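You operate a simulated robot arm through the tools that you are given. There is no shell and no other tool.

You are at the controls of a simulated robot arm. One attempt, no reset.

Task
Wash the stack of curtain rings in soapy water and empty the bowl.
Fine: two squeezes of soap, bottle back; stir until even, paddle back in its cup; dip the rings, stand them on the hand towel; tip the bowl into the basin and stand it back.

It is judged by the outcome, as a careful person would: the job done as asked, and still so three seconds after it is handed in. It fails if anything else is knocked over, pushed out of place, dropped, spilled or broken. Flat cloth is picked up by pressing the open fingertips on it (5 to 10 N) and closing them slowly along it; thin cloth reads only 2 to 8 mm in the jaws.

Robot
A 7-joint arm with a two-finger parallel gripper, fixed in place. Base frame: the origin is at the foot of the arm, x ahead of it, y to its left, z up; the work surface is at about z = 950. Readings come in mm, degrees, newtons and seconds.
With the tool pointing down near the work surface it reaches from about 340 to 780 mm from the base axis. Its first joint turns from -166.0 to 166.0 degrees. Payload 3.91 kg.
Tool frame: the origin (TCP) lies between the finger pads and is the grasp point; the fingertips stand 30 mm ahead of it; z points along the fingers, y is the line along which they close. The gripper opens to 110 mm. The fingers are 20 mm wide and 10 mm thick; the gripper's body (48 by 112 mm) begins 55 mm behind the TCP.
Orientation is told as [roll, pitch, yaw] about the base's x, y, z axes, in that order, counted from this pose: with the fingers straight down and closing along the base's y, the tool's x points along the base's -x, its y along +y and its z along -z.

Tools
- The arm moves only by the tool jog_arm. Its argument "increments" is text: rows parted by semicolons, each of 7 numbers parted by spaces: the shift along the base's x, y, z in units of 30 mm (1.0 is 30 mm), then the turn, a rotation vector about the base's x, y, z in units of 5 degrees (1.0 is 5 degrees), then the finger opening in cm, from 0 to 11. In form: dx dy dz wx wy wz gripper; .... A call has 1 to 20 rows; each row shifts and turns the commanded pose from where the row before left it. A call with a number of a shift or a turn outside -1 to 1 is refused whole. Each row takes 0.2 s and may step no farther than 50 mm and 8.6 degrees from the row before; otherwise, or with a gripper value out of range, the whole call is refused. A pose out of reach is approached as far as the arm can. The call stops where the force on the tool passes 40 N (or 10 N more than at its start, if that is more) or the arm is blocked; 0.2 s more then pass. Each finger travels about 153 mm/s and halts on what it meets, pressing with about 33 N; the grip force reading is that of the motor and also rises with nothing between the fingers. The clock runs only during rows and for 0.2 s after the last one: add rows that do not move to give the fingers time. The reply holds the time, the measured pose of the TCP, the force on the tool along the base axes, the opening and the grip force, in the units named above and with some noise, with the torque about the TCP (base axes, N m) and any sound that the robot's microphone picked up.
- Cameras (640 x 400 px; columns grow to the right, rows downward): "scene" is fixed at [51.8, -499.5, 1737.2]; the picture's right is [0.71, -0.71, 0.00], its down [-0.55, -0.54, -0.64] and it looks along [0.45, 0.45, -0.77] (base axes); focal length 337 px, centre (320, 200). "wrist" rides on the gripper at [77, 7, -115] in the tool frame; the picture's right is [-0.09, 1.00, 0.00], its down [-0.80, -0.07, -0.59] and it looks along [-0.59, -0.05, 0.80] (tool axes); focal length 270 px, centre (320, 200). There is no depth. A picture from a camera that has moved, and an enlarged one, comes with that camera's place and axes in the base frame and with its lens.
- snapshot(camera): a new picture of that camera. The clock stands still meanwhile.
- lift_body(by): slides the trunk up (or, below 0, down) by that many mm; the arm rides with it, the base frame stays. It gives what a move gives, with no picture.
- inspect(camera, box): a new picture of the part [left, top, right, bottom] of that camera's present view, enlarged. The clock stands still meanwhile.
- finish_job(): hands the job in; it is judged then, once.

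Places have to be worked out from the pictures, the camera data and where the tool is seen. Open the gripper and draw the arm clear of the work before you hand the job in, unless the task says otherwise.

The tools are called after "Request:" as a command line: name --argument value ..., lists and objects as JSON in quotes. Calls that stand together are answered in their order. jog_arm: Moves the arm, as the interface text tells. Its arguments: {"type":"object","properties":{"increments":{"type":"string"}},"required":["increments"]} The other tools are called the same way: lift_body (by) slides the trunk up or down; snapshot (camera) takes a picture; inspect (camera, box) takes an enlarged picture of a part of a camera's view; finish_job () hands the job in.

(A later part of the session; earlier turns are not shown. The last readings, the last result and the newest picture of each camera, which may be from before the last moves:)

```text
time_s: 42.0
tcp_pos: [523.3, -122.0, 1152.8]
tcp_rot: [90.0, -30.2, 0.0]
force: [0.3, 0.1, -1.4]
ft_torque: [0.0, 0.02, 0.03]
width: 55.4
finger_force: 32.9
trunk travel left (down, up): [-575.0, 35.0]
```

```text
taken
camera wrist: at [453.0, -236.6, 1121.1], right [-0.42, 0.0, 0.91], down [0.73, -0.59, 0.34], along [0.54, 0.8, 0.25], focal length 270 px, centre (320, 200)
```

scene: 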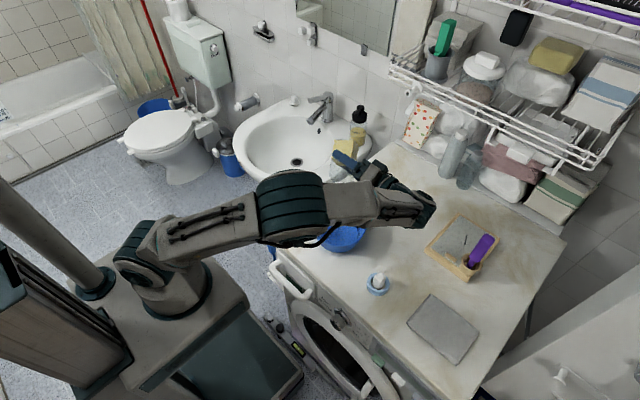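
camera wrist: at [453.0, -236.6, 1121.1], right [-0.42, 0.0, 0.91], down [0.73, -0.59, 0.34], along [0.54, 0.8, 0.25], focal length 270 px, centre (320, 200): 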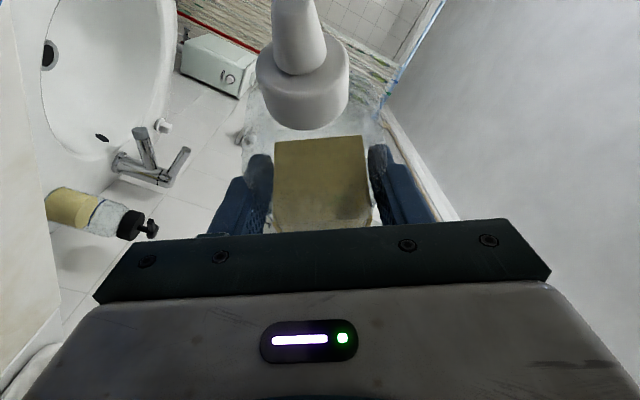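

No sound or spill at 120°. I continue to 150° of tilt, shifting back slightly so the nozzle stays over the bowl.

Request:
jog_arm --increments "-0.1 0 0 0 -1 0 5.3;-0.15 0 0 0 -1 0 5.3;-0.2 0 0 0 -1 0 5.3;-0.2 0 0 0 -1 0 5.3;-0.25 0 0 0 -1 0 5.3;-0.25 0 0 0 -1 0 5.3;0 0 0 0 0 0 5.3"

Request:
snapshot --camera "scene"

Request:
snapshot --camera "wrist"

```text
time_s: 43.6
tcp_pos: [487.4, -120.6, 1154.4]
tcp_rot: [90.0, -60.1, 0.0]
force: [-0.2, -0.4, -0.8]
ft_torque: [-0.03, 0.0, 0.02]
width: 55.5
finger_force: 32.4
trunk travel left (down, up): [-575.0, 35.0]
```

```text
taken
```

scene: 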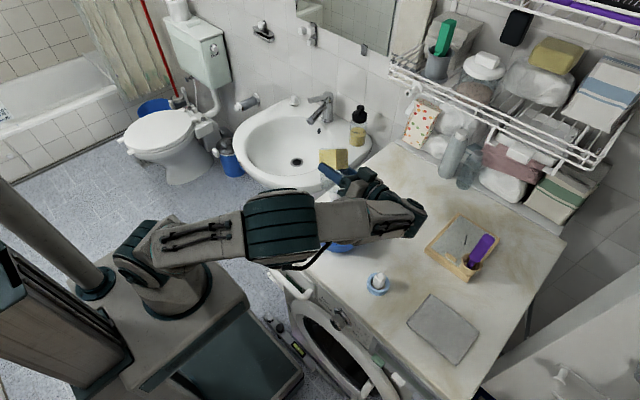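

```text
taken
camera wrist: at [443.7, -235.4, 1091.0], right [-0.82, 0.0, 0.57], down [0.46, -0.59, 0.66], along [0.34, 0.8, 0.49], focal length 270 px, centre (320, 200)
```

wrist: 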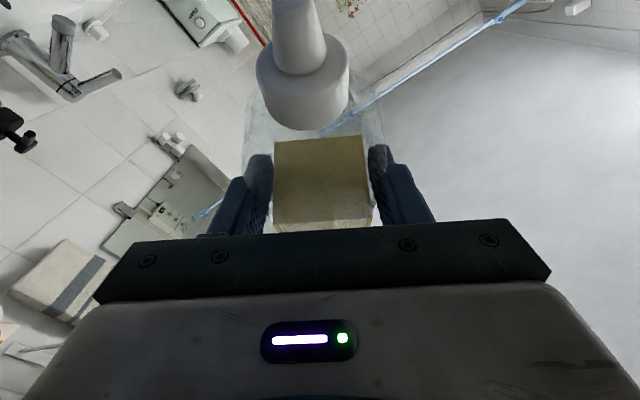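

Nozzle now points steeply down over the bowl, with no sound so far. I try a first squeeze by commanding the fingers to close further.

Request:
jog_arm --increments "0 0 0 0 0 0 4.8;0 0 0 0 0 0 4.8"

Request:
jog_arm --increments "0 0 0 0 0 0 3.5;0 0 0 0 0 0 3.5"

Request:
snapshot --camera "scene"

```text
time_s: 44.2
tcp_pos: [489.2, -120.5, 1154.5]
tcp_rot: [90.1, -60.0, 0.0]
force: [0.1, 0.2, -0.7]
ft_torque: [-0.05, 0.03, 0.04]
width: 55.4
finger_force: 33.4
trunk travel left (down, up): [-575.0, 35.0]
```

```text
time_s: 44.8
tcp_pos: [488.3, -122.3, 1155.3]
tcp_rot: [90.0, -60.0, 0.0]
force: [-0.4, 0.0, -1.2]
ft_torque: [-0.01, -0.01, 0.01]
width: 55.5
finger_force: 33.4
trunk travel left (down, up): [-575.0, 35.0]
```

```text
taken
```

scene: 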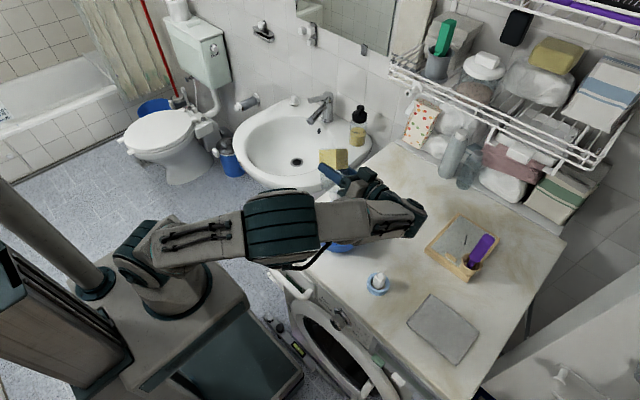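

No effect yet; perhaps the nozzle must point more steeply downward. I roll a further 30° and keep the nozzle over the bowl's centre.

Request:
jog_arm --increments "-0.2 0 0 0 -1 0 5.3;-0.2 0 0 0 -1 0 5.3;-0.2 0 0 0 -1 0 5.3;-0.25 0 0 0 -1 0 5.3;-0.25 0 0 0 -1 0 5.3;-0.25 0 0 0 -1 0 5.3;0 0 0 0 0 0 5.3"

Request:
snapshot --camera "scene"

Request:
snapshot --camera "wrist"

```text
time_s: 46.4
tcp_pos: [447.7, -122.3, 1154.8]
tcp_rot: [-84.0, -89.9, 174.1]
force: [-0.2, -0.1, -2.0]
ft_torque: [-0.01, 0.0, -0.01]
width: 55.5
finger_force: 32.9
trunk travel left (down, up): [-575.0, 35.0]
```

```text
taken
```

scene: 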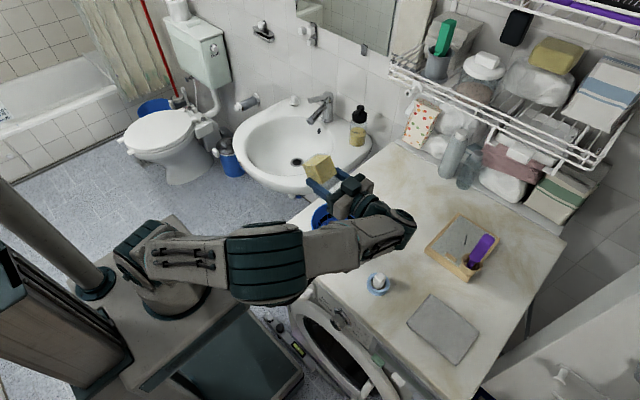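

```text
taken
camera wrist: at [441.5, -237.1, 1077.3], right [-1.0, 0.0, 0.09], down [0.07, -0.59, 0.8], along [0.05, 0.8, 0.59], focal length 270 px, centre (320, 200)
```

wrist: 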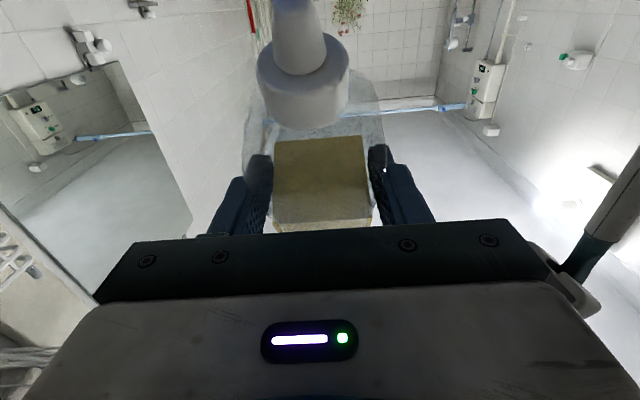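

The bottle is inverted to 30° from straight down over the bowl. I try squeezing again with a lower command.

Request:
jog_arm --increments "0 0 0 0 0 0 4;0 0 0 0 0 0 3;0 0 0 0 0 0 3"

Request:
inspect --camera "scene" --box '[280, 140, 420, 250]'

```text
time_s: 47.2
tcp_pos: [448.1, -122.4, 1154.9]
tcp_rot: [-134.4, -90.0, -135.8]
force: [-0.4, 0.2, -1.0]
ft_torque: [-0.02, 0.04, 0.03]
width: 55.8
finger_force: 32.8
trunk travel left (down, up): [-575.0, 35.0]
```

```text
3.64 times, centred on (350, 195) of scene
camera zoom: at [51.8, -499.5, 1737.2], right [0.71, -0.71, 0.0], down [-0.55, -0.54, -0.64], along [0.45, 0.45, -0.77], focal length 1224 px, centre (211, 218)
```

zoom: 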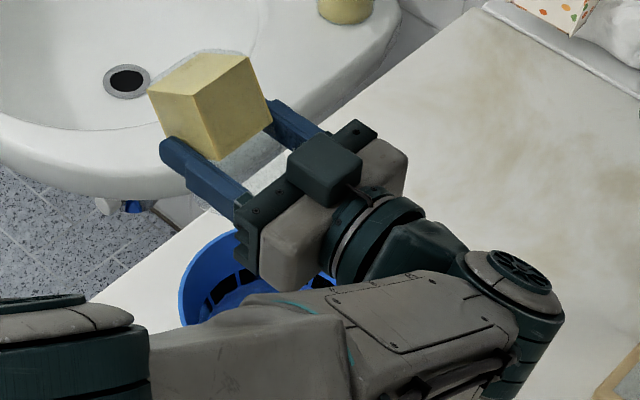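

I check the visible part of the bowl for any soap in the water.

Request:
inspect --camera "scene" --box '[312, 185, 362, 220]'

```text
11.43 times, centred on (337, 202) of scene
camera zoom: at [51.8, -499.5, 1737.2], right [0.71, -0.71, 0.0], down [-0.55, -0.54, -0.64], along [0.45, 0.45, -0.77], focal length 3847 px, centre (126, 171)
```

zoom: 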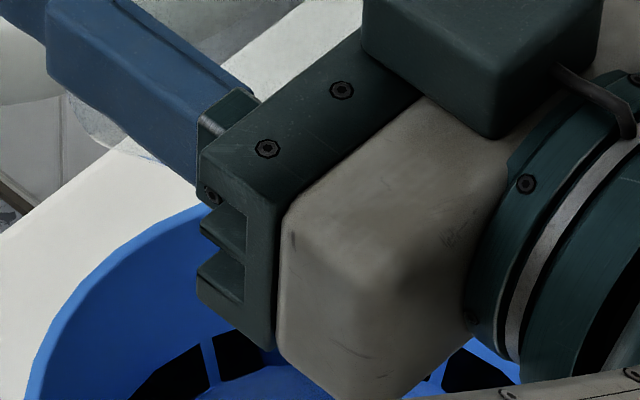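

I can't see the water from here. I roll the bottle back toward horizontal so the scene camera can see the bowl and I can tell whether any soap went in.

Request:
jog_arm --increments "0.25 0 0 0 1 0 5.3;0.25 0 0 0 1 0 5.3;0.25 0 0 0 1 0 5.3;0.2 0 0 0 1 0 5.3;0.2 0 0 0 1 0 5.3;0.2 0 0 0 1 0 5.3;0.25 0 0 0 1 0 5.3;0.25 0 0 0 1 0 5.3;0.2 0 0 0 1 0 5.3;0.2 0 0 0 1 0 5.3;0.15 0 0 0 1 0 5.3;0.1 0 0 0 1 0 5.3;0 0 0 0 1 0 5.3;0 0 0 0 1 0 5.3;0 0 0 0 1 0 5.3;0 0 0 0 1 0 5.3;0 0 0 0 1 0 5.3;0 0 0 0 1 0 5.3;0 0 0 0 0 0 5.3"

Request:
inspect --camera "scene" --box '[280, 150, 440, 260]'

Request:
snapshot --camera "wrist"

```text
time_s: 51.2
tcp_pos: [522.0, -121.7, 1154.1]
tcp_rot: [90.0, 0.0, 0.0]
force: [0.0, 0.1, -1.7]
ft_torque: [-0.01, -0.02, 0.0]
width: 55.5
finger_force: 33.0
trunk travel left (down, up): [-575.0, 35.0]
```

```text
3.64 times, centred on (360, 205) of scene
camera zoom: at [51.8, -499.5, 1737.2], right [0.71, -0.71, 0.0], down [-0.55, -0.54, -0.64], along [0.45, 0.45, -0.77], focal length 1224 px, centre (174, 182)
```

zoom: 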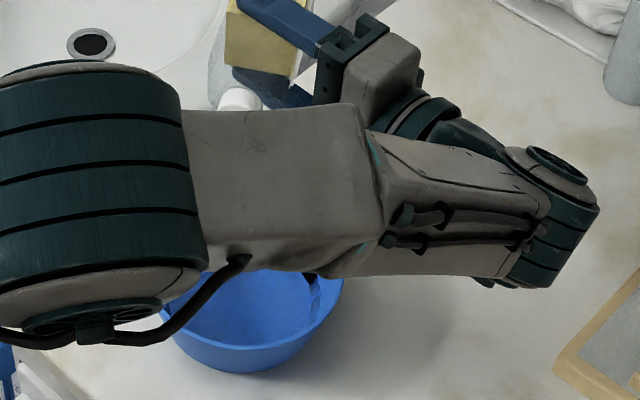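

```text
taken
camera wrist: at [445.5, -236.7, 1160.7], right [0.09, 0.0, 1.0], down [0.8, -0.59, -0.07], along [0.59, 0.8, -0.05], focal length 270 px, centre (320, 200)
```

wrist: 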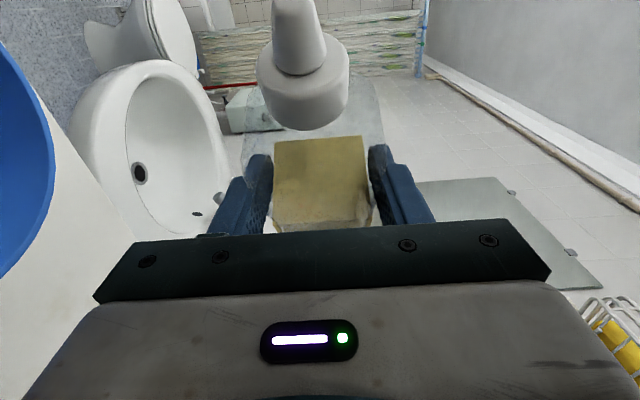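

No soap is visible in the bowl, so a squeeze probably needs the grip to relax and tighten again. Here the bottle lies sideways, carried by the lower finger, so I test a short relax-and-regrip in this safe attitude.

Request:
jog_arm --increments "0 0 0 0 0 0 5.5;0 0 0 0 0 0 5.3;0 0 0 0 0 0 5.3"

Request:
snapshot --camera "wrist"

```text
time_s: 52.0
tcp_pos: [521.8, -120.9, 1154.4]
tcp_rot: [90.1, -0.1, 0.1]
force: [-0.5, 0.3, 0.6]
ft_torque: [-0.05, 0.0, 0.03]
width: 55.6
finger_force: 32.4
trunk travel left (down, up): [-575.0, 35.0]
```

```text
taken
camera wrist: at [445.5, -236.7, 1160.5], right [0.09, 0.0, 1.0], down [0.8, -0.59, -0.07], along [0.59, 0.8, -0.05], focal length 270 px, centre (320, 200)
```

wrist: 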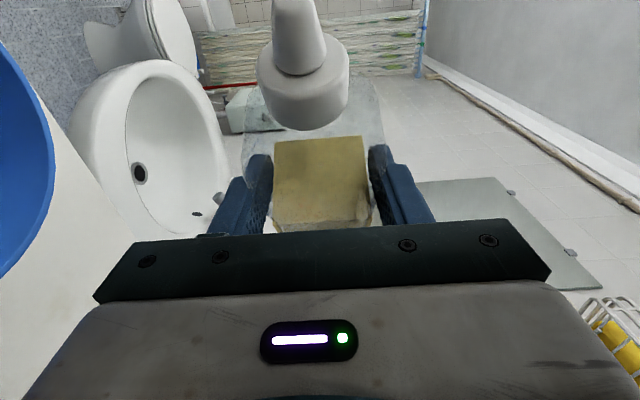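

The bottle didn't shift at all. I roll to about 110° and repeat a short relax/squeeze there, nozzle over the bowl.

Request:
jog_arm --increments "0 0 0 0 -1 0 5.3;0 0 0 0 -1 0 5.3;0 0 0 0 -1 0 5.3;0 0 0 0 -1 0 5.3;0 0 0 0 0 0 5.3"

Request:
jog_arm --increments "0 0 0 0 0 0 5.5;0 0 0 0 0 0 5.3;0 0 0 0 0 0 5.3"

Request:
snapshot --camera "wrist"

Request:
inspect --camera "scene" --box '[280, 150, 440, 260]'

```text
time_s: 53.2
tcp_pos: [522.6, -121.8, 1154.1]
tcp_rot: [90.1, -20.0, 0.0]
force: [-0.3, -0.5, -1.6]
ft_torque: [-0.05, 0.0, -0.02]
width: 55.5
finger_force: 32.8
trunk travel left (down, up): [-575.0, 35.0]
```

```text
time_s: 54.0
tcp_pos: [523.3, -121.8, 1154.2]
tcp_rot: [90.0, -20.1, 0.0]
force: [0.7, -0.7, 0.6]
ft_torque: [-0.01, 0.02, 0.03]
width: 55.6
finger_force: 32.8
trunk travel left (down, up): [-575.0, 35.0]
```

```text
taken
camera wrist: at [448.0, -235.9, 1134.1], right [-0.26, 0.0, 0.97], down [0.78, -0.59, 0.21], along [0.57, 0.8, 0.15], focal length 270 px, centre (320, 200)
```

wrist: 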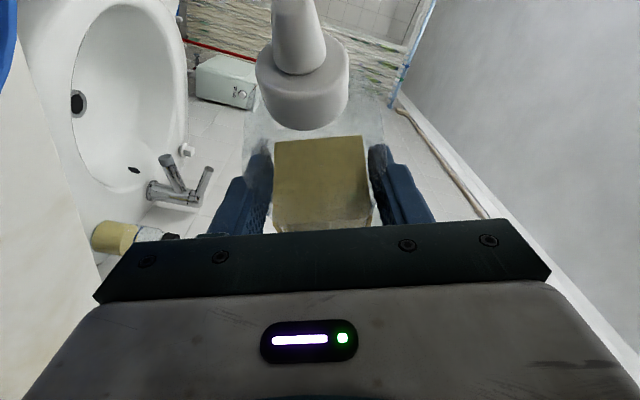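

```text
3.64 times, centred on (360, 205) of scene
camera zoom: at [51.8, -499.5, 1737.2], right [0.71, -0.71, 0.0], down [-0.55, -0.54, -0.64], along [0.45, 0.45, -0.77], focal length 1224 px, centre (174, 182)
```

zoom: 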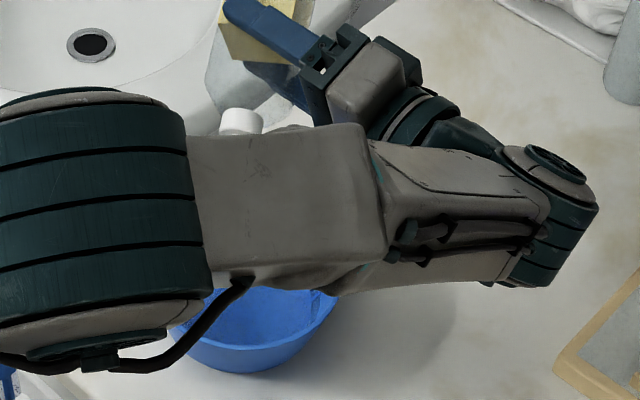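

No slip and no sound at 110°. I go to 125° and try again.

Request:
jog_arm --increments "0 0 0 0 -1 0 5.3;0 0 0 0 -1 0 5.3;-0.1 0 0 0 -1 0 5.3;0 0 0 0 0 0 5.3"

Request:
jog_arm --increments "0 0 0 0 0 0 5.5;0 0 0 0 0 0 5.3;0 0 0 0 0 0 5.3"

Request:
snapshot --camera "wrist"

Request:
inspect --camera "scene" --box '[280, 150, 440, 260]'

```text
time_s: 55.0
tcp_pos: [519.6, -122.4, 1154.0]
tcp_rot: [90.0, -35.1, -0.1]
force: [-0.4, 0.0, -1.7]
ft_torque: [0.01, 0.04, -0.01]
width: 55.2
finger_force: 33.4
trunk travel left (down, up): [-575.0, 35.0]
```

```text
time_s: 55.8
tcp_pos: [520.5, -122.9, 1153.0]
tcp_rot: [89.9, -35.0, 0.0]
force: [-0.5, 0.6, -0.1]
ft_torque: [0.0, -0.02, 0.01]
width: 55.5
finger_force: 33.0
trunk travel left (down, up): [-575.0, 35.0]
```

```text
taken
camera wrist: at [452.7, -236.4, 1115.1], right [-0.5, 0.0, 0.87], down [0.7, -0.59, 0.4], along [0.52, 0.8, 0.3], focal length 270 px, centre (320, 200)
```

wrist: 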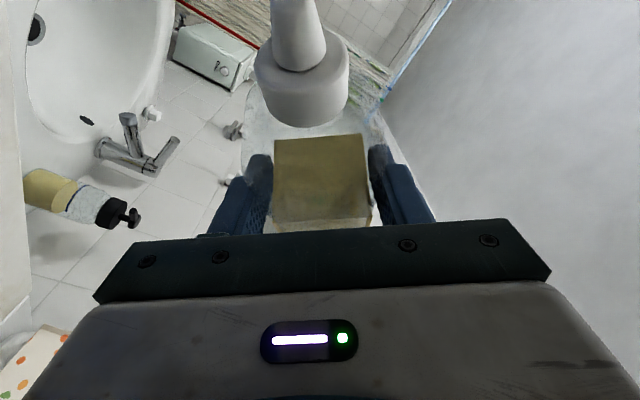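

```text
3.64 times, centred on (360, 205) of scene
camera zoom: at [51.8, -499.5, 1737.2], right [0.71, -0.71, 0.0], down [-0.55, -0.54, -0.64], along [0.45, 0.45, -0.77], focal length 1224 px, centre (174, 182)
```

zoom: 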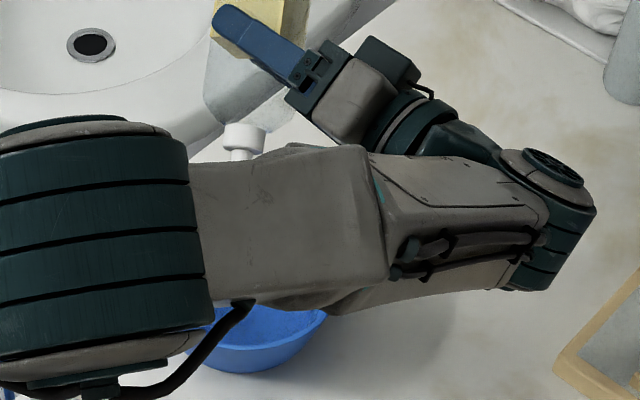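

The bottle slipped a millimetre or two at 125° when relaxed, so full relaxing when steeper is risky. I roll back to 90° (bottle lying on the lower finger) and look for a command that gives an intermediate grip force.

Request:
jog_arm --increments "0.1 0 0 0 1 0 5.3;0 0 0 0 1 0 5.3;0 0 0 0 1 0 5.3;0 0 0 0 1 0 5.3;0 0 0 0 1 0 5.3;0 0 0 0 1 0 5.3;0 0 0 0 1 0 5.3;0 0 0 0 0 0 5.46;0 0 0 0 0 0 5.46"

Request:
jog_arm --increments "0 0 0 0 0 0 5.48;0 0 0 0 0 0 5.48"

Request:
jog_arm --increments "0 0 0 0 0 0 5.45;0 0 0 0 0 0 5.45"

Request:
jog_arm --increments "0 0 0 0 0 0 5.42;0 0 0 0 0 0 5.42"

```text
time_s: 57.8
tcp_pos: [522.8, -122.0, 1154.4]
tcp_rot: [90.0, 0.0, 0.0]
force: [-0.5, -0.3, -0.5]
ft_torque: [-0.01, 0.01, -0.03]
width: 55.7
finger_force: 32.8
trunk travel left (down, up): [-575.0, 35.0]
```

```text
time_s: 58.4
tcp_pos: [522.8, -121.7, 1155.8]
tcp_rot: [90.0, 0.1, 0.1]
force: [0.1, 0.6, -0.8]
ft_torque: [-0.01, 0.02, -0.01]
width: 55.3
finger_force: 33.0
trunk travel left (down, up): [-575.0, 35.0]
```

```text
time_s: 59.0
tcp_pos: [522.9, -121.0, 1155.1]
tcp_rot: [90.0, 0.0, 0.0]
force: [-0.1, -0.4, 0.4]
ft_torque: [-0.06, 0.03, 0.01]
width: 55.6
finger_force: 33.2
trunk travel left (down, up): [-575.0, 35.0]
```

```text
time_s: 59.6
tcp_pos: [522.2, -121.5, 1155.1]
tcp_rot: [89.9, -0.1, 0.0]
force: [0.3, -0.2, 0.0]
ft_torque: [-0.01, 0.03, -0.01]
width: 55.6
finger_force: 33.8
trunk travel left (down, up): [-575.0, 35.0]
```

Coming from a firm grip, 5.48 cm still holds fully, so it behaves like a latch. I roll the bottle back upright so the bowl is fully visible, and check whether any soap is already in the water.

Request:
jog_arm --increments "0 0 0 0 1 0 5.3;0 0 0 0 1 0 5.3;0 0 0 0 1 0 5.3;0 0 0 0 1 0 5.3;0 0 0 0 1 0 5.3;0 0 0 0 1 0 5.3;0 0 0 0 1 0 5.3;0 0 0 0 1 0 5.3;0 0 0 0 1 0 5.3;0 0 0 0 1 0 5.3;0 0 0 0 1 0 5.3;0 0 0 0 1 0 5.3;0 0 0 0 1 0 5.3;0 0 0 0 1 0 5.3;0 0 0 0 1 0 5.3;0 0 0 0 1 0 5.3;0 0 0 0 0 0 5.3"

Request:
inspect --camera "scene" --box '[300, 190, 380, 260]'

Request:
snapshot --camera "wrist"

```text
time_s: 63.2
tcp_pos: [521.5, -122.5, 1152.7]
tcp_rot: [90.0, 80.0, 0.1]
force: [-0.7, -0.5, -0.1]
ft_torque: [-0.02, 0.0, 0.0]
width: 55.6
finger_force: 33.2
trunk travel left (down, up): [-575.0, 35.0]
```

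```text
5.71 times, centred on (340, 225) of scene
camera zoom: at [51.8, -499.5, 1737.2], right [0.71, -0.71, 0.0], down [-0.55, -0.54, -0.64], along [0.45, 0.45, -0.77], focal length 1924 px, centre (206, 57)
```

zoom: 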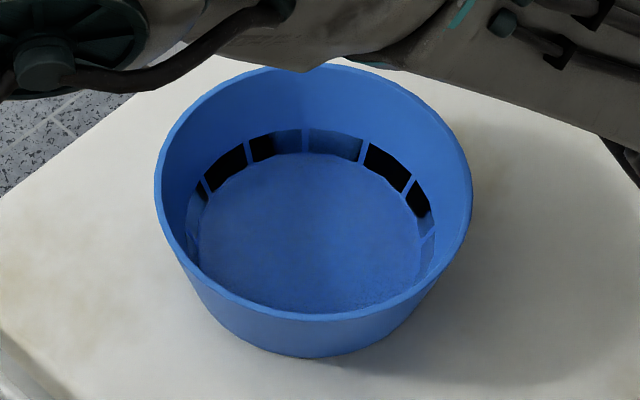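

```text
taken
camera wrist: at [516.1, -236.8, 1231.3], right [1.0, 0.0, 0.09], down [0.07, -0.59, -0.8], along [0.05, 0.8, -0.59], focal length 270 px, centre (320, 200)
```

wrist: 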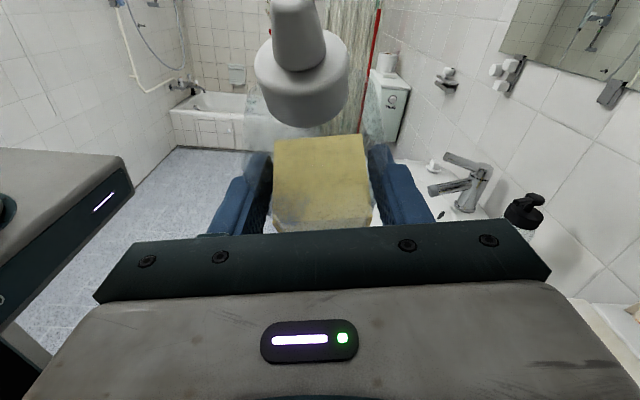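

The water is still clean, so no soap has come out yet. I'll try a fully inverted bottle (nozzle straight down): roll 170° at a higher z, then tip the tool 30° upward.

Request:
jog_arm --increments "0 0 0.16 0 -1 0 5.3;0 0 0.16 0 -1 0 5.3;0 0 0.16 0 -1 0 5.3;0 0 0.16 0 -1 0 5.3;0 0 0.16 0 -1 0 5.3;0 0 0.16 0 -1 0 5.3;0 0 0.16 0 -1 0 5.3;0 0 0.16 0 -1 0 5.3;0 0 0.16 0 -1 0 5.3;0 0 0.16 0 -1 0 5.3;0 0 0.16 0 -1 0 5.3;0 0 0.16 0 -1 0 5.3;0 0 0.16 0 -1 0 5.3;0 0 0.16 0 -1 0 5.3;0 0 0.16 0 -1 0 5.3;0 0 0.16 0 -1 0 5.3;0 0 0 0 0 0 5.3"

Request:
jog_arm --increments "0 0 0 0 -1 0 5.3;0 0 0 0 -1 0 5.3;0 0 0 0 -1 0 5.3;0 0 0 0 -1 0 5.3;-0.1 0 0 0 -1 0 5.3;-0.1 0 0 0 -1 0 5.3;-0.1 0 0 0 -1 0 5.3;-0.15 0 0 0 -1 0 5.3;-0.15 0 0 0 -1 0 5.3;-0.2 0 0 0 -1 0 5.3;-0.2 0 0 0 -1 0 5.3;-0.2 0 0 0 -1 0 5.3;-0.2 0 0 0 -1 0 5.3;-0.2 0 0 0 -1 0 5.3;-0.2 0 0 0 -1 0 5.3;-0.2 0 0 0 -1 0 5.3;-0.2 0 0 0 -1 0 5.3;-0.25 0 0 0 -1 0 5.3;0 0 0 0 0 0 5.3"

Request:
snapshot --camera "scene"

```text
time_s: 66.8
tcp_pos: [523.0, -122.0, 1232.1]
tcp_rot: [90.1, -0.1, 0.1]
force: [0.6, 0.5, -1.4]
ft_torque: [-0.02, 0.03, 0.0]
width: 55.7
finger_force: 33.0
trunk travel left (down, up): [-575.0, 35.0]
```

```text
time_s: 70.8
tcp_pos: [448.7, -121.7, 1230.1]
tcp_rot: [-91.6, -89.9, -178.5]
force: [0.0, -0.6, -1.8]
ft_torque: [-0.02, 0.0, 0.02]
width: 55.7
finger_force: 33.0
trunk travel left (down, up): [-575.0, 35.0]
```

```text
taken
```

scene: 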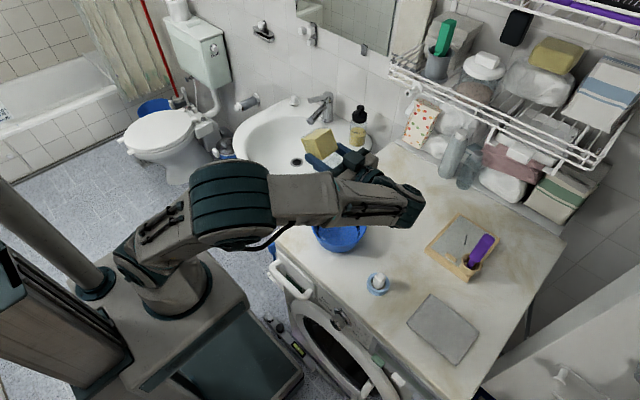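

The pose is comfortable at this height and the bowl is partly visible. I tip the tool 30° up so the nozzle points straight down over the bowl.

Request:
jog_arm --increments "0 -0.27 0 1 0 0 5.3;0 -0.27 0 1 0 0 5.3;0 -0.27 0 1 0 0 5.3;0 -0.27 0 1 0 0 5.3;0 -0.27 0 1 0 0 5.3;0 -0.27 0 1 0 0 5.3;0 0 0 0 0 0 5.3"

Request:
snapshot --camera "scene"

Request:
snapshot --camera "wrist"

```text
time_s: 72.4
tcp_pos: [448.5, -171.4, 1230.8]
tcp_rot: [-180.0, -59.8, -90.0]
force: [0.4, 0.0, -1.4]
ft_torque: [0.01, -0.01, -0.01]
width: 55.7
finger_force: 33.1
trunk travel left (down, up): [-575.0, 35.0]
```

```text
taken
```

scene: 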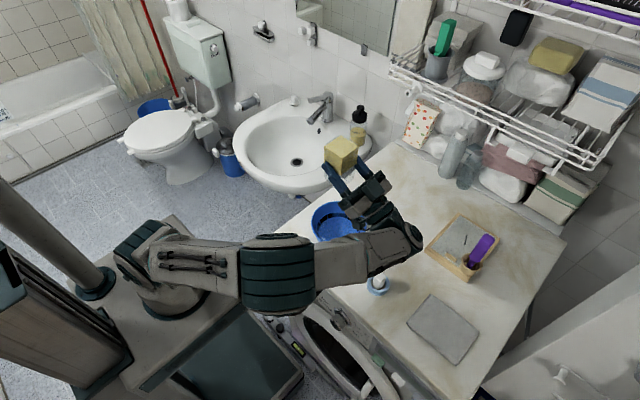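

```text
taken
camera wrist: at [442.3, -232.5, 1107.1], right [-1.0, -0.04, 0.08], down [0.07, -0.92, 0.4], along [0.05, 0.4, 0.92], focal length 270 px, centre (320, 200)
```

wrist: 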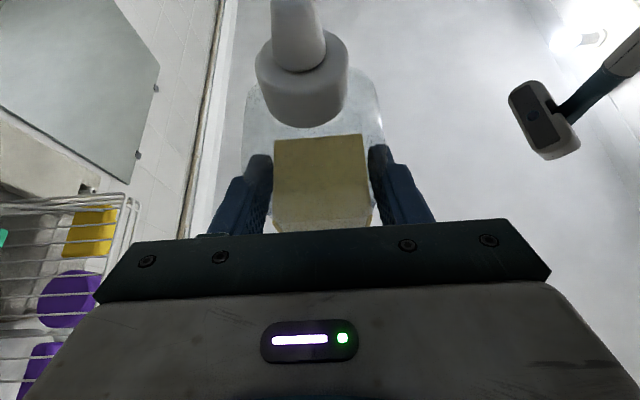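

The bottle is fully inverted over the bowl. I try the squeeze by command: ease to 5.47 (still firm), then close hard to 3.

Request:
jog_arm --increments "0 0 0 0 0 0 5.45;0 0 0 0 0 0 5.45;0 0 0 0 0 0 3;0 0 0 0 0 0 3;0 0 0 0 0 0 3"

Request:
inspect --camera "scene" --box '[290, 130, 410, 260]'

```text
time_s: 73.6
tcp_pos: [449.7, -172.4, 1231.2]
tcp_rot: [-179.9, -60.0, -90.0]
force: [-0.5, 1.3, -1.1]
ft_torque: [0.0, 0.0, 0.0]
width: 55.5
finger_force: 33.4
trunk travel left (down, up): [-575.0, 35.0]
```

```text
3.08 times, centred on (350, 195) of scene
camera zoom: at [51.8, -499.5, 1737.2], right [0.71, -0.71, 0.0], down [-0.55, -0.54, -0.64], along [0.45, 0.45, -0.77], focal length 1036 px, centre (228, 215)
```

zoom: 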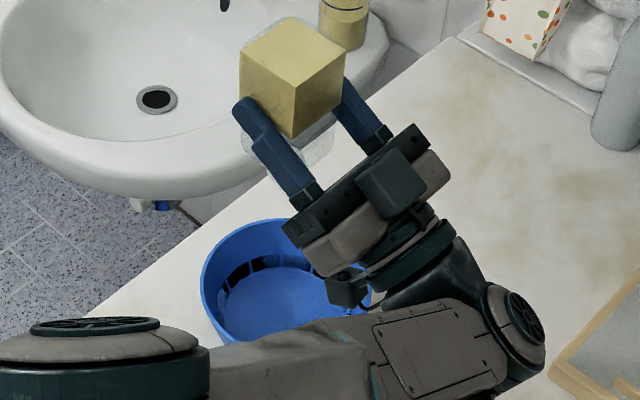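

I look closely at the visible part of the water for any soap.

Request:
inspect --camera "scene" --box '[308, 195, 368, 245]'

Request:
inspect --camera "scene" --box '[310, 130, 380, 190]'

```text
8.00 times, centred on (338, 220) of scene
camera zoom: at [51.8, -499.5, 1737.2], right [0.71, -0.71, 0.0], down [-0.55, -0.54, -0.64], along [0.45, 0.45, -0.77], focal length 2693 px, centre (176, 40)
```

zoom: 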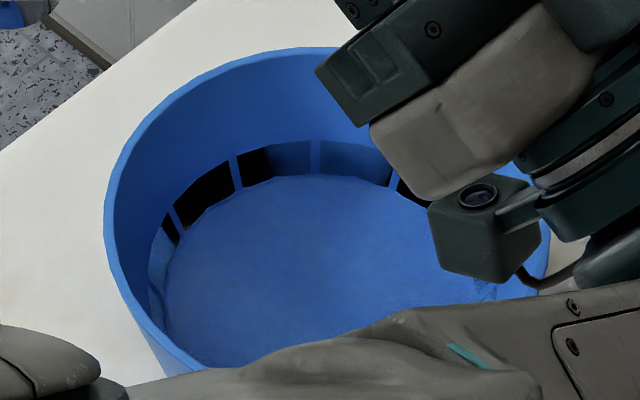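

```text
6.67 times, centred on (345, 160) of scene
camera zoom: at [51.8, -499.5, 1737.2], right [0.71, -0.71, 0.0], down [-0.55, -0.54, -0.64], along [0.45, 0.45, -0.77], focal length 2244 px, centre (153, 467)
```

zoom: 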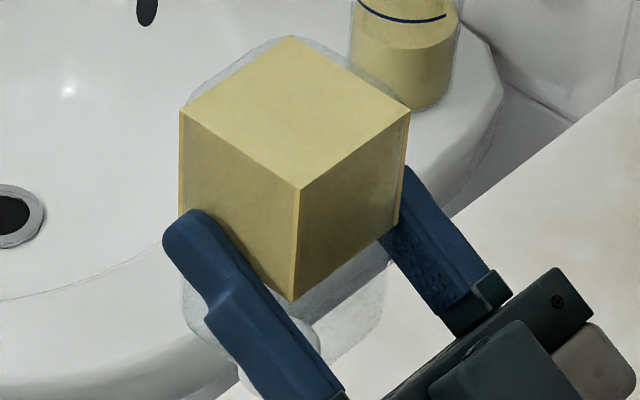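

Still no soap, so a squeeze must need a genuine relax-and-press. I take the bottle back above its own spot and test, only 15 mm above the table, how far it slips in one short relax pulse.

Request:
jog_arm --increments "0 0.27 0 -1 0 0 5.3;0 0.27 0 -1 0 0 5.3;0 0.27 0 -1 0 0 5.3;0 0.27 0 -1 0 0 5.3;0 0.27 0 -1 0 0 5.3;0 0.27 0 -1 0 0 5.3;0.25 0 0 0 1 0 5.3;0.2 0 0 0 1 0 5.3;0.2 0 0 0 1 0 5.3;0.2 0 0 0 1 0 5.3;0.2 0 0 0 1 0 5.3;0.2 0 0 0 1 0 5.3;0.2 0 0 0 1 0 5.3;0.2 0 0 0 1 0 5.3;0.2 0 0 0 1 0 5.3;0.2 0 0 0 1 0 5.3;0.15 0 0 0 1 0 5.3;0.15 0 0 0 1 0 5.3;0.1 0 0 0 1 0 5.3;0.1 0 0 0 1 0 5.3"

Request:
jog_arm --increments "0 0 0 0 1 0 5.3;0 0 0 0 1 0 5.3;0 0 0 0 1 0 5.3;0 0 0 0 1 0 5.3;0 0 0 0 1 0 5.3;0 0 0 0 1 0 5.3;0 0 0 0 1 0 5.3;0 0 0 0 1 0 5.3;0 0 0 0 1 0 5.3;0 0 0 0 1 0 5.3;0 0 0 0 1 0 5.3;0 0 0 0 1 0 5.3;0 0 0 0 1 0 5.3;0 0 0 0 1 0 5.3;0 0 0 0 1 0 5.3;0 0 0 0 1 0 5.3;0 0 0 0 1 0 5.3;0 0 0 0 1 0 5.3;0 0 0 0 1 0 5.3;0 0 0 0 1 0 5.3"

```text
time_s: 77.8
tcp_pos: [525.5, -121.9, 1231.9]
tcp_rot: [90.1, -19.9, 0.0]
force: [-0.5, -0.1, -1.2]
ft_torque: [-0.02, -0.01, 0.03]
width: 55.6
finger_force: 33.1
trunk travel left (down, up): [-575.0, 35.0]
```

```text
time_s: 82.0
tcp_pos: [524.7, -122.1, 1231.8]
tcp_rot: [90.0, 80.1, -0.1]
force: [-0.3, 0.1, -0.4]
ft_torque: [-0.02, 0.01, -0.01]
width: 55.9
finger_force: 32.8
trunk travel left (down, up): [-575.0, 35.0]
```

Now the last 10° of roll, tilt back to 60°, and move above the bottle's spot.

Request:
jog_arm --increments "0.4 0 -0.3 0 1 0 5.3;0.4 0 -0.3 0 1 0 5.3;0.52 0.02 -0.5 -1 0 0 5.3;0.52 0.02 -0.5 -1 0 0 5.3;0.52 0.02 -0.5 -1 0 0 5.3;0.52 0.02 -0.5 -1 0 0 5.3;0.52 0.02 -0.5 -1 0 0 5.3;0.52 0.02 -0.5 -1 0 0 5.3;0 0 0 0 0 0 5.3"

Request:
snapshot --camera "wrist"

```text
time_s: 84.0
tcp_pos: [644.7, -117.7, 1123.4]
tcp_rot: [0.1, 59.9, -90.1]
force: [-0.2, -0.4, -0.7]
ft_torque: [-0.01, -0.03, -0.01]
width: 55.5
finger_force: 33.5
trunk travel left (down, up): [-575.0, 35.0]
```

```text
taken
camera wrist: at [651.3, -178.8, 1246.7], right [1.0, -0.04, -0.08], down [-0.07, -0.92, -0.4], along [-0.05, 0.4, -0.92], focal length 270 px, centre (320, 200)
```

wrist: 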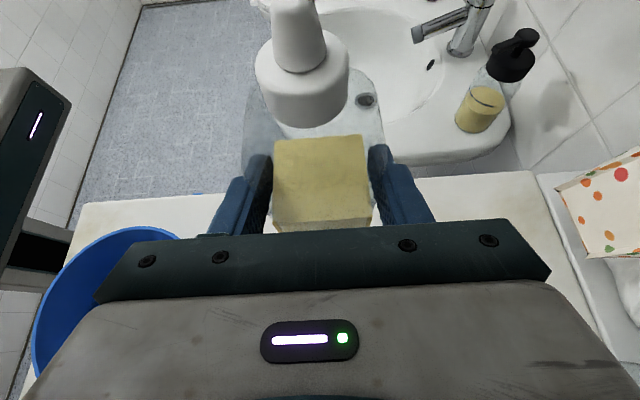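

I lower to about 15 mm above the table for the slip test.

Request:
jog_arm --increments "0 0 -0.9 0 0 0 5.3;0 0 -0.9 0 0 0 5.3;0 0 -0.9 0 0 0 5.3;0 0 -0.7 0 0 0 5.3;0 0 0 0 0 0 5.3"

Request:
inspect --camera "wrist" --box '[220, 60, 420, 240]'

Request:
jog_arm --increments "0 0 0 0 0 0 5.5;0 0 0 0 0 0 5.3;0 0 0 0 0 0 5.3"

Request:
inspect --camera "wrist" --box '[220, 60, 420, 240]'

```text
time_s: 85.2
tcp_pos: [643.0, -118.2, 1019.5]
tcp_rot: [0.2, 60.1, -89.9]
force: [-0.3, 0.2, -0.8]
ft_torque: [0.01, 0.03, -0.03]
width: 55.8
finger_force: 33.1
trunk travel left (down, up): [-575.0, 35.0]
```

```text
2.22 times, centred on (320, 150) of wrist
camera zoom: at [650.0, -178.5, 1142.6], right [1.0, -0.04, -0.08], down [-0.07, -0.92, -0.4], along [-0.05, 0.4, -0.91], focal length 601 px, centre (320, 311)
```

zoom: 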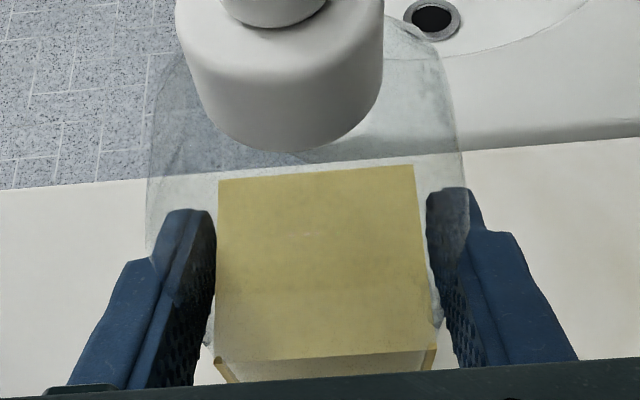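

```text
time_s: 86.0
tcp_pos: [644.2, -118.6, 1019.7]
tcp_rot: [0.0, 60.0, -90.0]
force: [-0.3, -0.3, -0.9]
ft_torque: [0.01, -0.01, 0.01]
width: 55.7
finger_force: 33.0
trunk travel left (down, up): [-575.0, 35.0]
```

```text
2.22 times, centred on (320, 150) of wrist
camera zoom: at [650.0, -178.6, 1142.8], right [1.0, -0.04, -0.08], down [-0.07, -0.92, -0.4], along [-0.05, 0.4, -0.92], focal length 601 px, centre (320, 311)
```

zoom: 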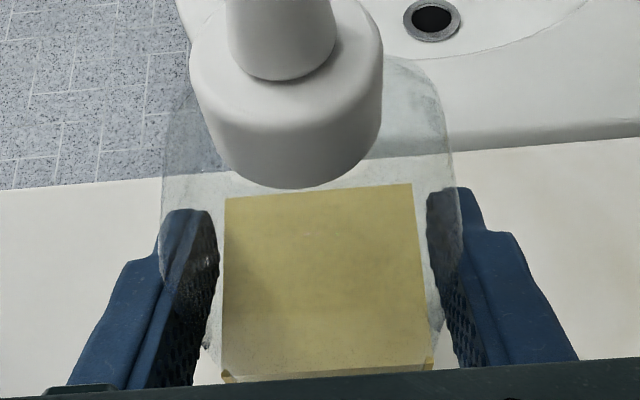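

One short pulse lets it slip only about 7 mm even when vertical, so two brief pulses while inverted are affordable. I lift again and go back to the inverted pose over the bowl.

Request:
jog_arm --increments "0 0 0.9 0 0 0 5.3;0 0 0.9 0 0 0 5.3;0 0 0.9 0 0 0 5.3;0 0 0.8 0 0 0 5.3;-0.52 -0.02 0.5 1 0 0 5.3;-0.52 -0.02 0.5 1 0 0 5.3;-0.52 -0.02 0.5 1 0 0 5.3;-0.52 -0.02 0.5 1 0 0 5.3;-0.52 -0.02 0.5 1 0 0 5.3;-0.52 -0.02 0.5 1 0 0 5.3;-0.4 0 0 0 -1 0 5.3;-0.4 0 0 0 -1 0 5.3;0 0 0 0 -1 0 5.3;0 0 0 0 -1 0 5.3;0 0 0 0 -1 0 5.3;0 0 0 0 -1 0 5.3;0 0 0 0 -1 0 5.3;0 0 0 0 -1 0 5.3;0 0 0 0 -1 0 5.3;0 0 0 0 -1 0 5.3"

Request:
jog_arm --increments "0 0 0 0 -1 0 5.3;0 0 0 0 -1 0 5.3;0 0 0 0 -1 0 5.3;0 0 0 0 -1 0 5.3;0 0 0 0 -1 0 5.3;0 0 0 0 -1 0 5.3;0 0 0 0 -1 0 5.3;0 0 0 0 -1 0 5.3;0 0 0 0 -1 0 5.3;0 0 0 0 -1 0 5.3;-0.1 0 0 0 -1 0 5.3;-0.1 0 0 0 -1 0 5.3;-0.15 0 0 0 -1 0 5.3;-0.15 0 0 0 -1 0 5.3;-0.2 0 0 0 -1 0 5.3;-0.2 0 0 0 -1 0 5.3;-0.2 0 0 0 -1 0 5.3;-0.2 0 0 0 -1 0 5.3;-0.2 0 0 0 -1 0 5.3;-0.2 0 0 0 -1 0 5.3"

```text
time_s: 90.2
tcp_pos: [525.8, -121.8, 1216.6]
tcp_rot: [90.0, 39.9, -0.1]
force: [-1.0, 0.1, -1.5]
ft_torque: [0.0, 0.01, 0.03]
width: 55.8
finger_force: 33.0
trunk travel left (down, up): [-575.0, 35.0]
```

```text
time_s: 94.4
tcp_pos: [474.2, -121.9, 1218.1]
tcp_rot: [90.0, -60.1, 0.0]
force: [-0.1, -0.4, -0.7]
ft_torque: [-0.01, 0.06, 0.0]
width: 55.7
finger_force: 33.3
trunk travel left (down, up): [-575.0, 35.0]
```

Next I finish the roll and tip the nozzle straight down.

Request:
jog_arm --increments "-0.13 0 0 0 -1 0 5.3;-0.13 0 0 0 -1 0 5.3;-0.15 0 0 0 -1 0 5.3;-0.15 0 0 0 -1 0 5.3;-0.15 0 0 0 -1 0 5.3;-0.15 0 0 0 -1 0 5.3;0 -0.27 -0.1 1 0 0 5.3;0 -0.27 -0.1 1 0 0 5.3;0 -0.27 -0.1 1 0 0 5.3;0 -0.27 -0.1 1 0 0 5.3;0 -0.27 -0.1 1 0 0 5.3;0 -0.27 -0.1 1 0 0 5.3;0 0 0 0 0 0 5.3"

Request:
snapshot --camera "wrist"

Request:
inspect --camera "scene" --box '[290, 130, 410, 260]'

```text
time_s: 97.2
tcp_pos: [447.9, -171.8, 1198.7]
tcp_rot: [-180.0, -59.9, -90.1]
force: [0.6, -0.4, -1.0]
ft_torque: [0.02, 0.01, -0.01]
width: 55.7
finger_force: 32.8
trunk travel left (down, up): [-575.0, 35.0]
```

```text
taken
camera wrist: at [442.4, -232.2, 1073.8], right [-1.0, -0.04, 0.08], down [0.07, -0.92, 0.4], along [0.05, 0.4, 0.92], focal length 270 px, centre (320, 200)
```

wrist: 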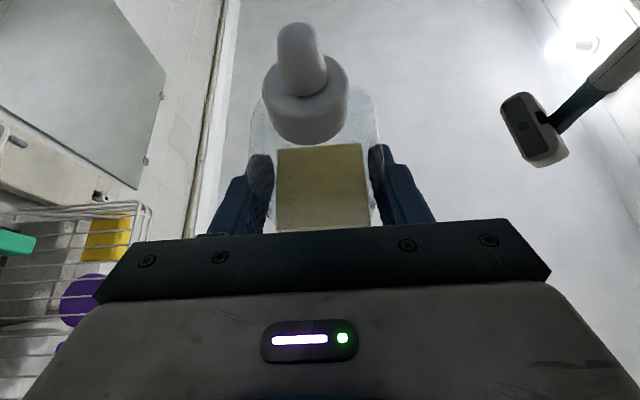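

```text
3.08 times, centred on (350, 195) of scene
camera zoom: at [51.8, -499.5, 1737.2], right [0.71, -0.71, 0.0], down [-0.55, -0.54, -0.64], along [0.45, 0.45, -0.77], focal length 1036 px, centre (228, 215)
```

zoom: 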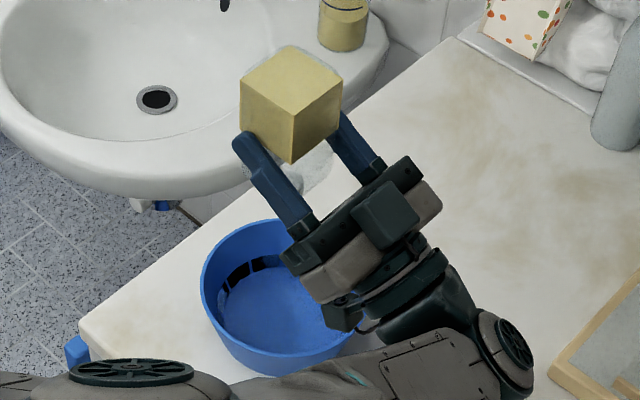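

The bottle is inverted with the nozzle about 110 mm above the rim, and the bowl is well visible. I make one quick relax-and-squeeze pulse.

Request:
jog_arm --increments "0 0 0 0 0 0 5.5;0 0 0 0 0 0 4.5;0 0 0 0 0 0 4.5"

Request:
snapshot --camera "wrist"

Request:
inspect --camera "scene" --box '[290, 130, 410, 260]'

```text
time_s: 98.0
tcp_pos: [449.4, -171.5, 1199.3]
tcp_rot: [-180.0, -60.1, -90.0]
force: [-0.3, 0.1, -0.3]
ft_torque: [-0.03, -0.03, -0.01]
width: 55.5
finger_force: 33.1
trunk travel left (down, up): [-575.0, 35.0]
```

```text
taken
camera wrist: at [442.3, -232.3, 1073.8], right [-1.0, -0.04, 0.08], down [0.07, -0.92, 0.4], along [0.05, 0.4, 0.92], focal length 270 px, centre (320, 200)
```

wrist: 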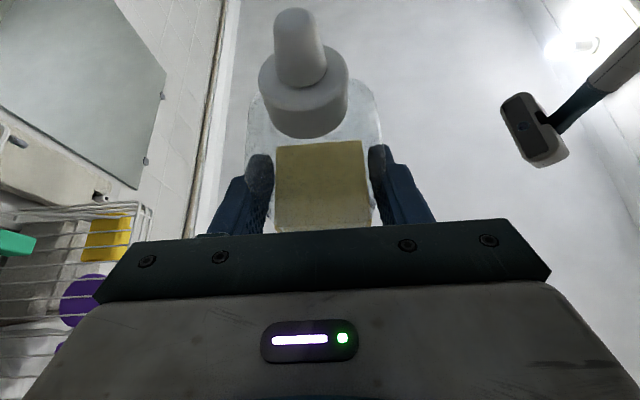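

```text
3.08 times, centred on (350, 195) of scene
camera zoom: at [51.8, -499.5, 1737.2], right [0.71, -0.71, 0.0], down [-0.55, -0.54, -0.64], along [0.45, 0.45, -0.77], focal length 1036 px, centre (228, 215)
```

zoom: 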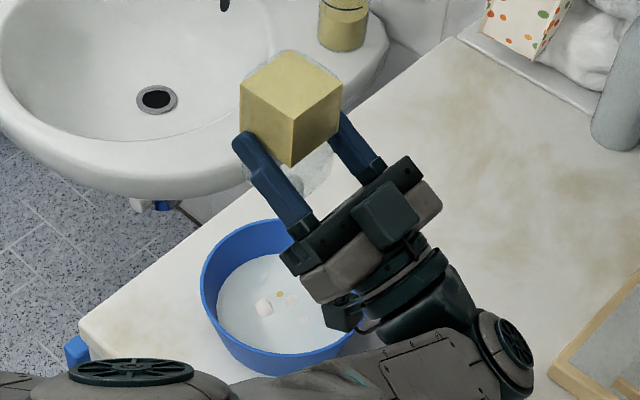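

That worked: the water turned cloudy with a soap blob in it. I zoom in to confirm it counts as one dose before the second squeeze.

Request:
inspect --camera "scene" --box '[318, 200, 368, 250]'

```text
8.00 times, centred on (343, 225) of scene
camera zoom: at [51.8, -499.5, 1737.2], right [0.71, -0.71, 0.0], down [-0.55, -0.54, -0.64], along [0.45, 0.45, -0.77], focal length 2693 px, centre (136, 0)
```

zoom: 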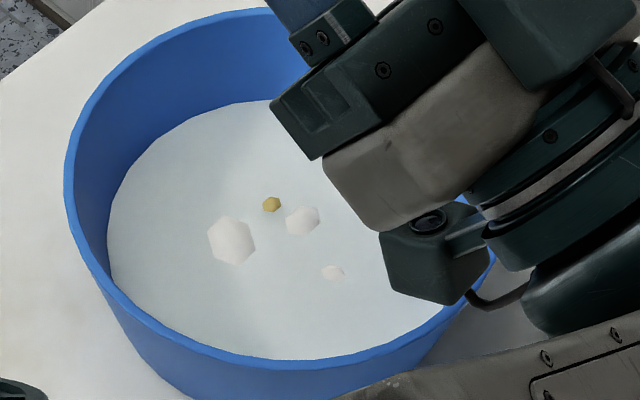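

One dose is in: there are foam patches and a soap drop on the surface. I make the second squeeze the same way.

Request:
jog_arm --increments "0 0 0 0 0 0 5.5;0 0 0 0 0 0 4.5;0 0 0 0 0 0 4.5"

Request:
inspect --camera "scene" --box '[318, 200, 368, 250]'

Request:
snapshot --camera "wrist"

```text
time_s: 98.8
tcp_pos: [449.7, -172.9, 1198.4]
tcp_rot: [-179.9, -60.0, -89.9]
force: [0.8, -0.3, 0.4]
ft_torque: [-0.01, -0.01, -0.02]
width: 55.7
finger_force: 33.1
trunk travel left (down, up): [-575.0, 35.0]
```

```text
8.00 times, centred on (343, 225) of scene
camera zoom: at [51.8, -499.5, 1737.2], right [0.71, -0.71, 0.0], down [-0.55, -0.54, -0.64], along [0.45, 0.45, -0.77], focal length 2693 px, centre (136, 0)
```

zoom: 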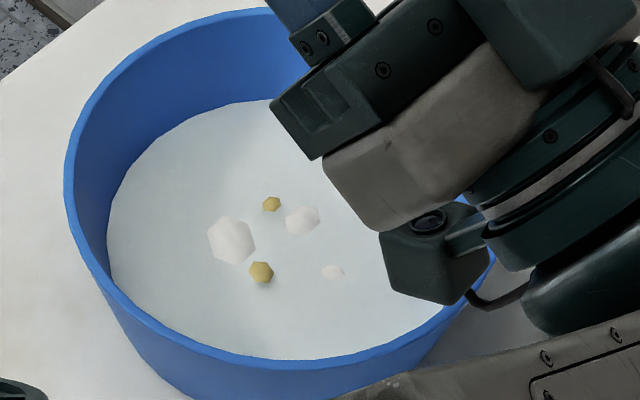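

```text
taken
camera wrist: at [442.3, -232.3, 1073.8], right [-1.0, -0.04, 0.08], down [0.07, -0.92, 0.4], along [0.05, 0.4, 0.92], focal length 270 px, centre (320, 200)
```

wrist: 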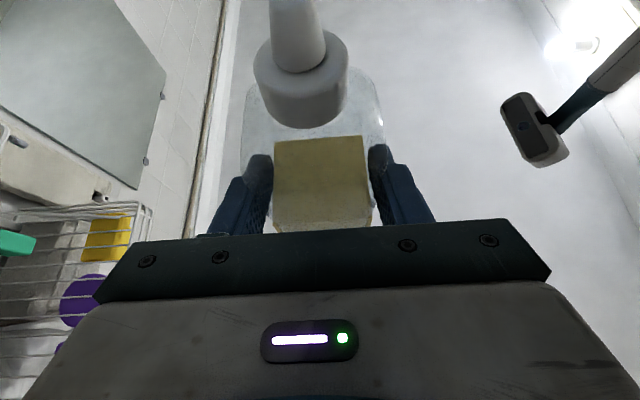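

Both doses are in (two soap drops visible). Now I return the bottle upright along the same path, keeping the grip firm.

Request:
jog_arm --increments "0 0.27 0.1 -1 0 0 4.5;0 0.27 0.1 -1 0 0 4.5;0 0.27 0.1 -1 0 0 4.5;0 0.27 0.1 -1 0 0 4.5;0 0.27 0.1 -1 0 0 4.5;0 0.27 0.1 -1 0 0 4.5;0.25 0 0 0 1 0 4.5;0.2 0 0 0 1 0 4.5;0.2 0 0 0 1 0 4.5;0.2 0 0 0 1 0 4.5;0.2 0 0 0 1 0 4.5;0.2 0 0 0 1 0 4.5;0.2 0 0 0 1 0 4.5;0.2 0 0 0 1 0 4.5;0.2 0 0 0 1 0 4.5;0.2 0 0 0 1 0 4.5;0.15 0 0 0 1 0 4.5;0.15 0 0 0 1 0 4.5;0.1 0 0 0 1 0 4.5;0.1 0 0 0 1 0 4.5"

Request:
jog_arm --increments "0 0 0 0 1 0 4.5;0 0 0 0 1 0 4.5;0 0 0 0 1 0 4.5;0 0 0 0 1 0 4.5;0 0 0 0 1 0 4.5;0 0 0 0 1 0 4.5;0 0 0 0 1 0 4.5;0 0 0 0 1 0 4.5;0 0 0 0 1 0 4.5;0 0 0 0 1 0 4.5;0 0 0 0 1 0 4.5;0 0 0 0 1 0 4.5;0 0 0 0 1 0 4.5;0 0 0 0 1 0 4.5;0 0 0 0 1 0 4.5;0 0 0 0 1 0 4.5;0 0 0 0 1 0 4.5;0 0 0 0 1 0 4.5;0 0 0 0 1 0 4.5;0 0 0 0 1 0 4.5"

Request:
jog_arm --increments "0.4 0 -0.3 0 1 0 4.5;0.4 0 -0.3 0 1 0 4.5;0.52 0.02 -0.5 -1 0 0 4.5;0.52 0.02 -0.5 -1 0 0 4.5;0.52 0.02 -0.5 -1 0 0 4.5;0.52 0.02 -0.5 -1 0 0 4.5;0.52 0.02 -0.5 -1 0 0 4.5;0.52 0.02 -0.5 -1 0 0 4.5;0 0 0 0 0 0 4.5"

Request:
snapshot --camera "wrist"

```text
time_s: 103.0
tcp_pos: [524.7, -123.0, 1215.4]
tcp_rot: [90.0, -20.0, 0.1]
force: [-0.6, -0.1, -1.5]
ft_torque: [-0.02, 0.01, 0.0]
width: 55.8
finger_force: 33.0
trunk travel left (down, up): [-575.0, 35.0]
```

```text
time_s: 107.2
tcp_pos: [525.5, -121.7, 1214.5]
tcp_rot: [89.9, 80.1, -0.1]
force: [-0.2, -0.2, -1.6]
ft_torque: [0.0, -0.02, 0.01]
width: 55.6
finger_force: 33.0
trunk travel left (down, up): [-575.0, 35.0]
```

```text
time_s: 109.2
tcp_pos: [643.0, -118.0, 1109.2]
tcp_rot: [0.1, 59.9, -90.0]
force: [0.6, -0.8, -1.0]
ft_torque: [-0.01, -0.01, 0.03]
width: 55.5
finger_force: 33.2
trunk travel left (down, up): [-575.0, 35.0]
```

```text
taken
camera wrist: at [650.4, -178.4, 1232.8], right [1.0, -0.04, -0.08], down [-0.07, -0.92, -0.4], along [-0.05, 0.4, -0.92], focal length 270 px, centre (320, 200)
```

wrist: 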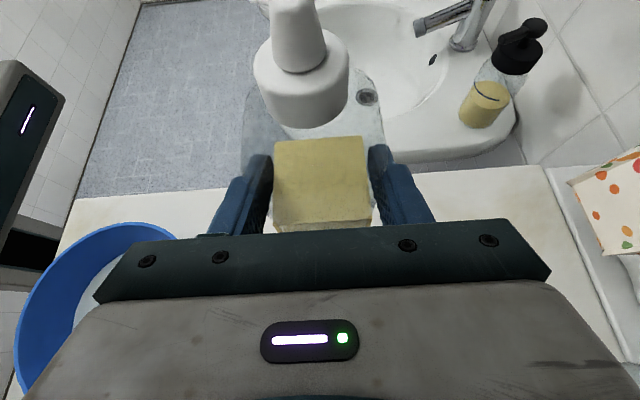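

The bottle is upright above its place. I lower quickly to just above contact, then in small steps watching the vertical force.

Request:
jog_arm --increments "0 -0.02 -0.8 0 0 0 4.5;0 0 -0.8 0 0 0 4.5;0 0 -0.8 0 0 0 4.5;0 0 -0.8 0 0 0 4.5;0 0 0 0 0 0 4.5"

Request:
jog_arm --increments "0 0 -0.08 0 0 0 4.5;0 0 -0.08 0 0 0 4.5;0 0 0 0 0 0 4.5"

Request:
jog_arm --increments "0 0 -0.06 0 0 0 4.5;0 0 0 0 0 0 4.5"

```text
time_s: 110.4
tcp_pos: [645.8, -119.6, 1013.5]
tcp_rot: [0.1, 60.0, -89.9]
force: [-0.8, 0.0, -0.6]
ft_torque: [0.01, -0.04, -0.01]
width: 55.7
finger_force: 33.2
trunk travel left (down, up): [-575.0, 35.0]
```

```text
time_s: 111.2
tcp_pos: [643.8, -120.6, 1008.2]
tcp_rot: [0.1, 60.0, -90.0]
force: [-0.5, -0.7, -1.4]
ft_torque: [-0.03, 0.0, 0.0]
width: 55.7
finger_force: 33.4
trunk travel left (down, up): [-575.0, 35.0]
```

```text
time_s: 111.8
tcp_pos: [643.2, -118.3, 1006.0]
tcp_rot: [-0.1, 60.0, -89.9]
force: [-0.4, -0.5, -1.0]
ft_torque: [-0.01, -0.02, 0.0]
width: 55.5
finger_force: 32.8
trunk travel left (down, up): [-575.0, 35.0]
```

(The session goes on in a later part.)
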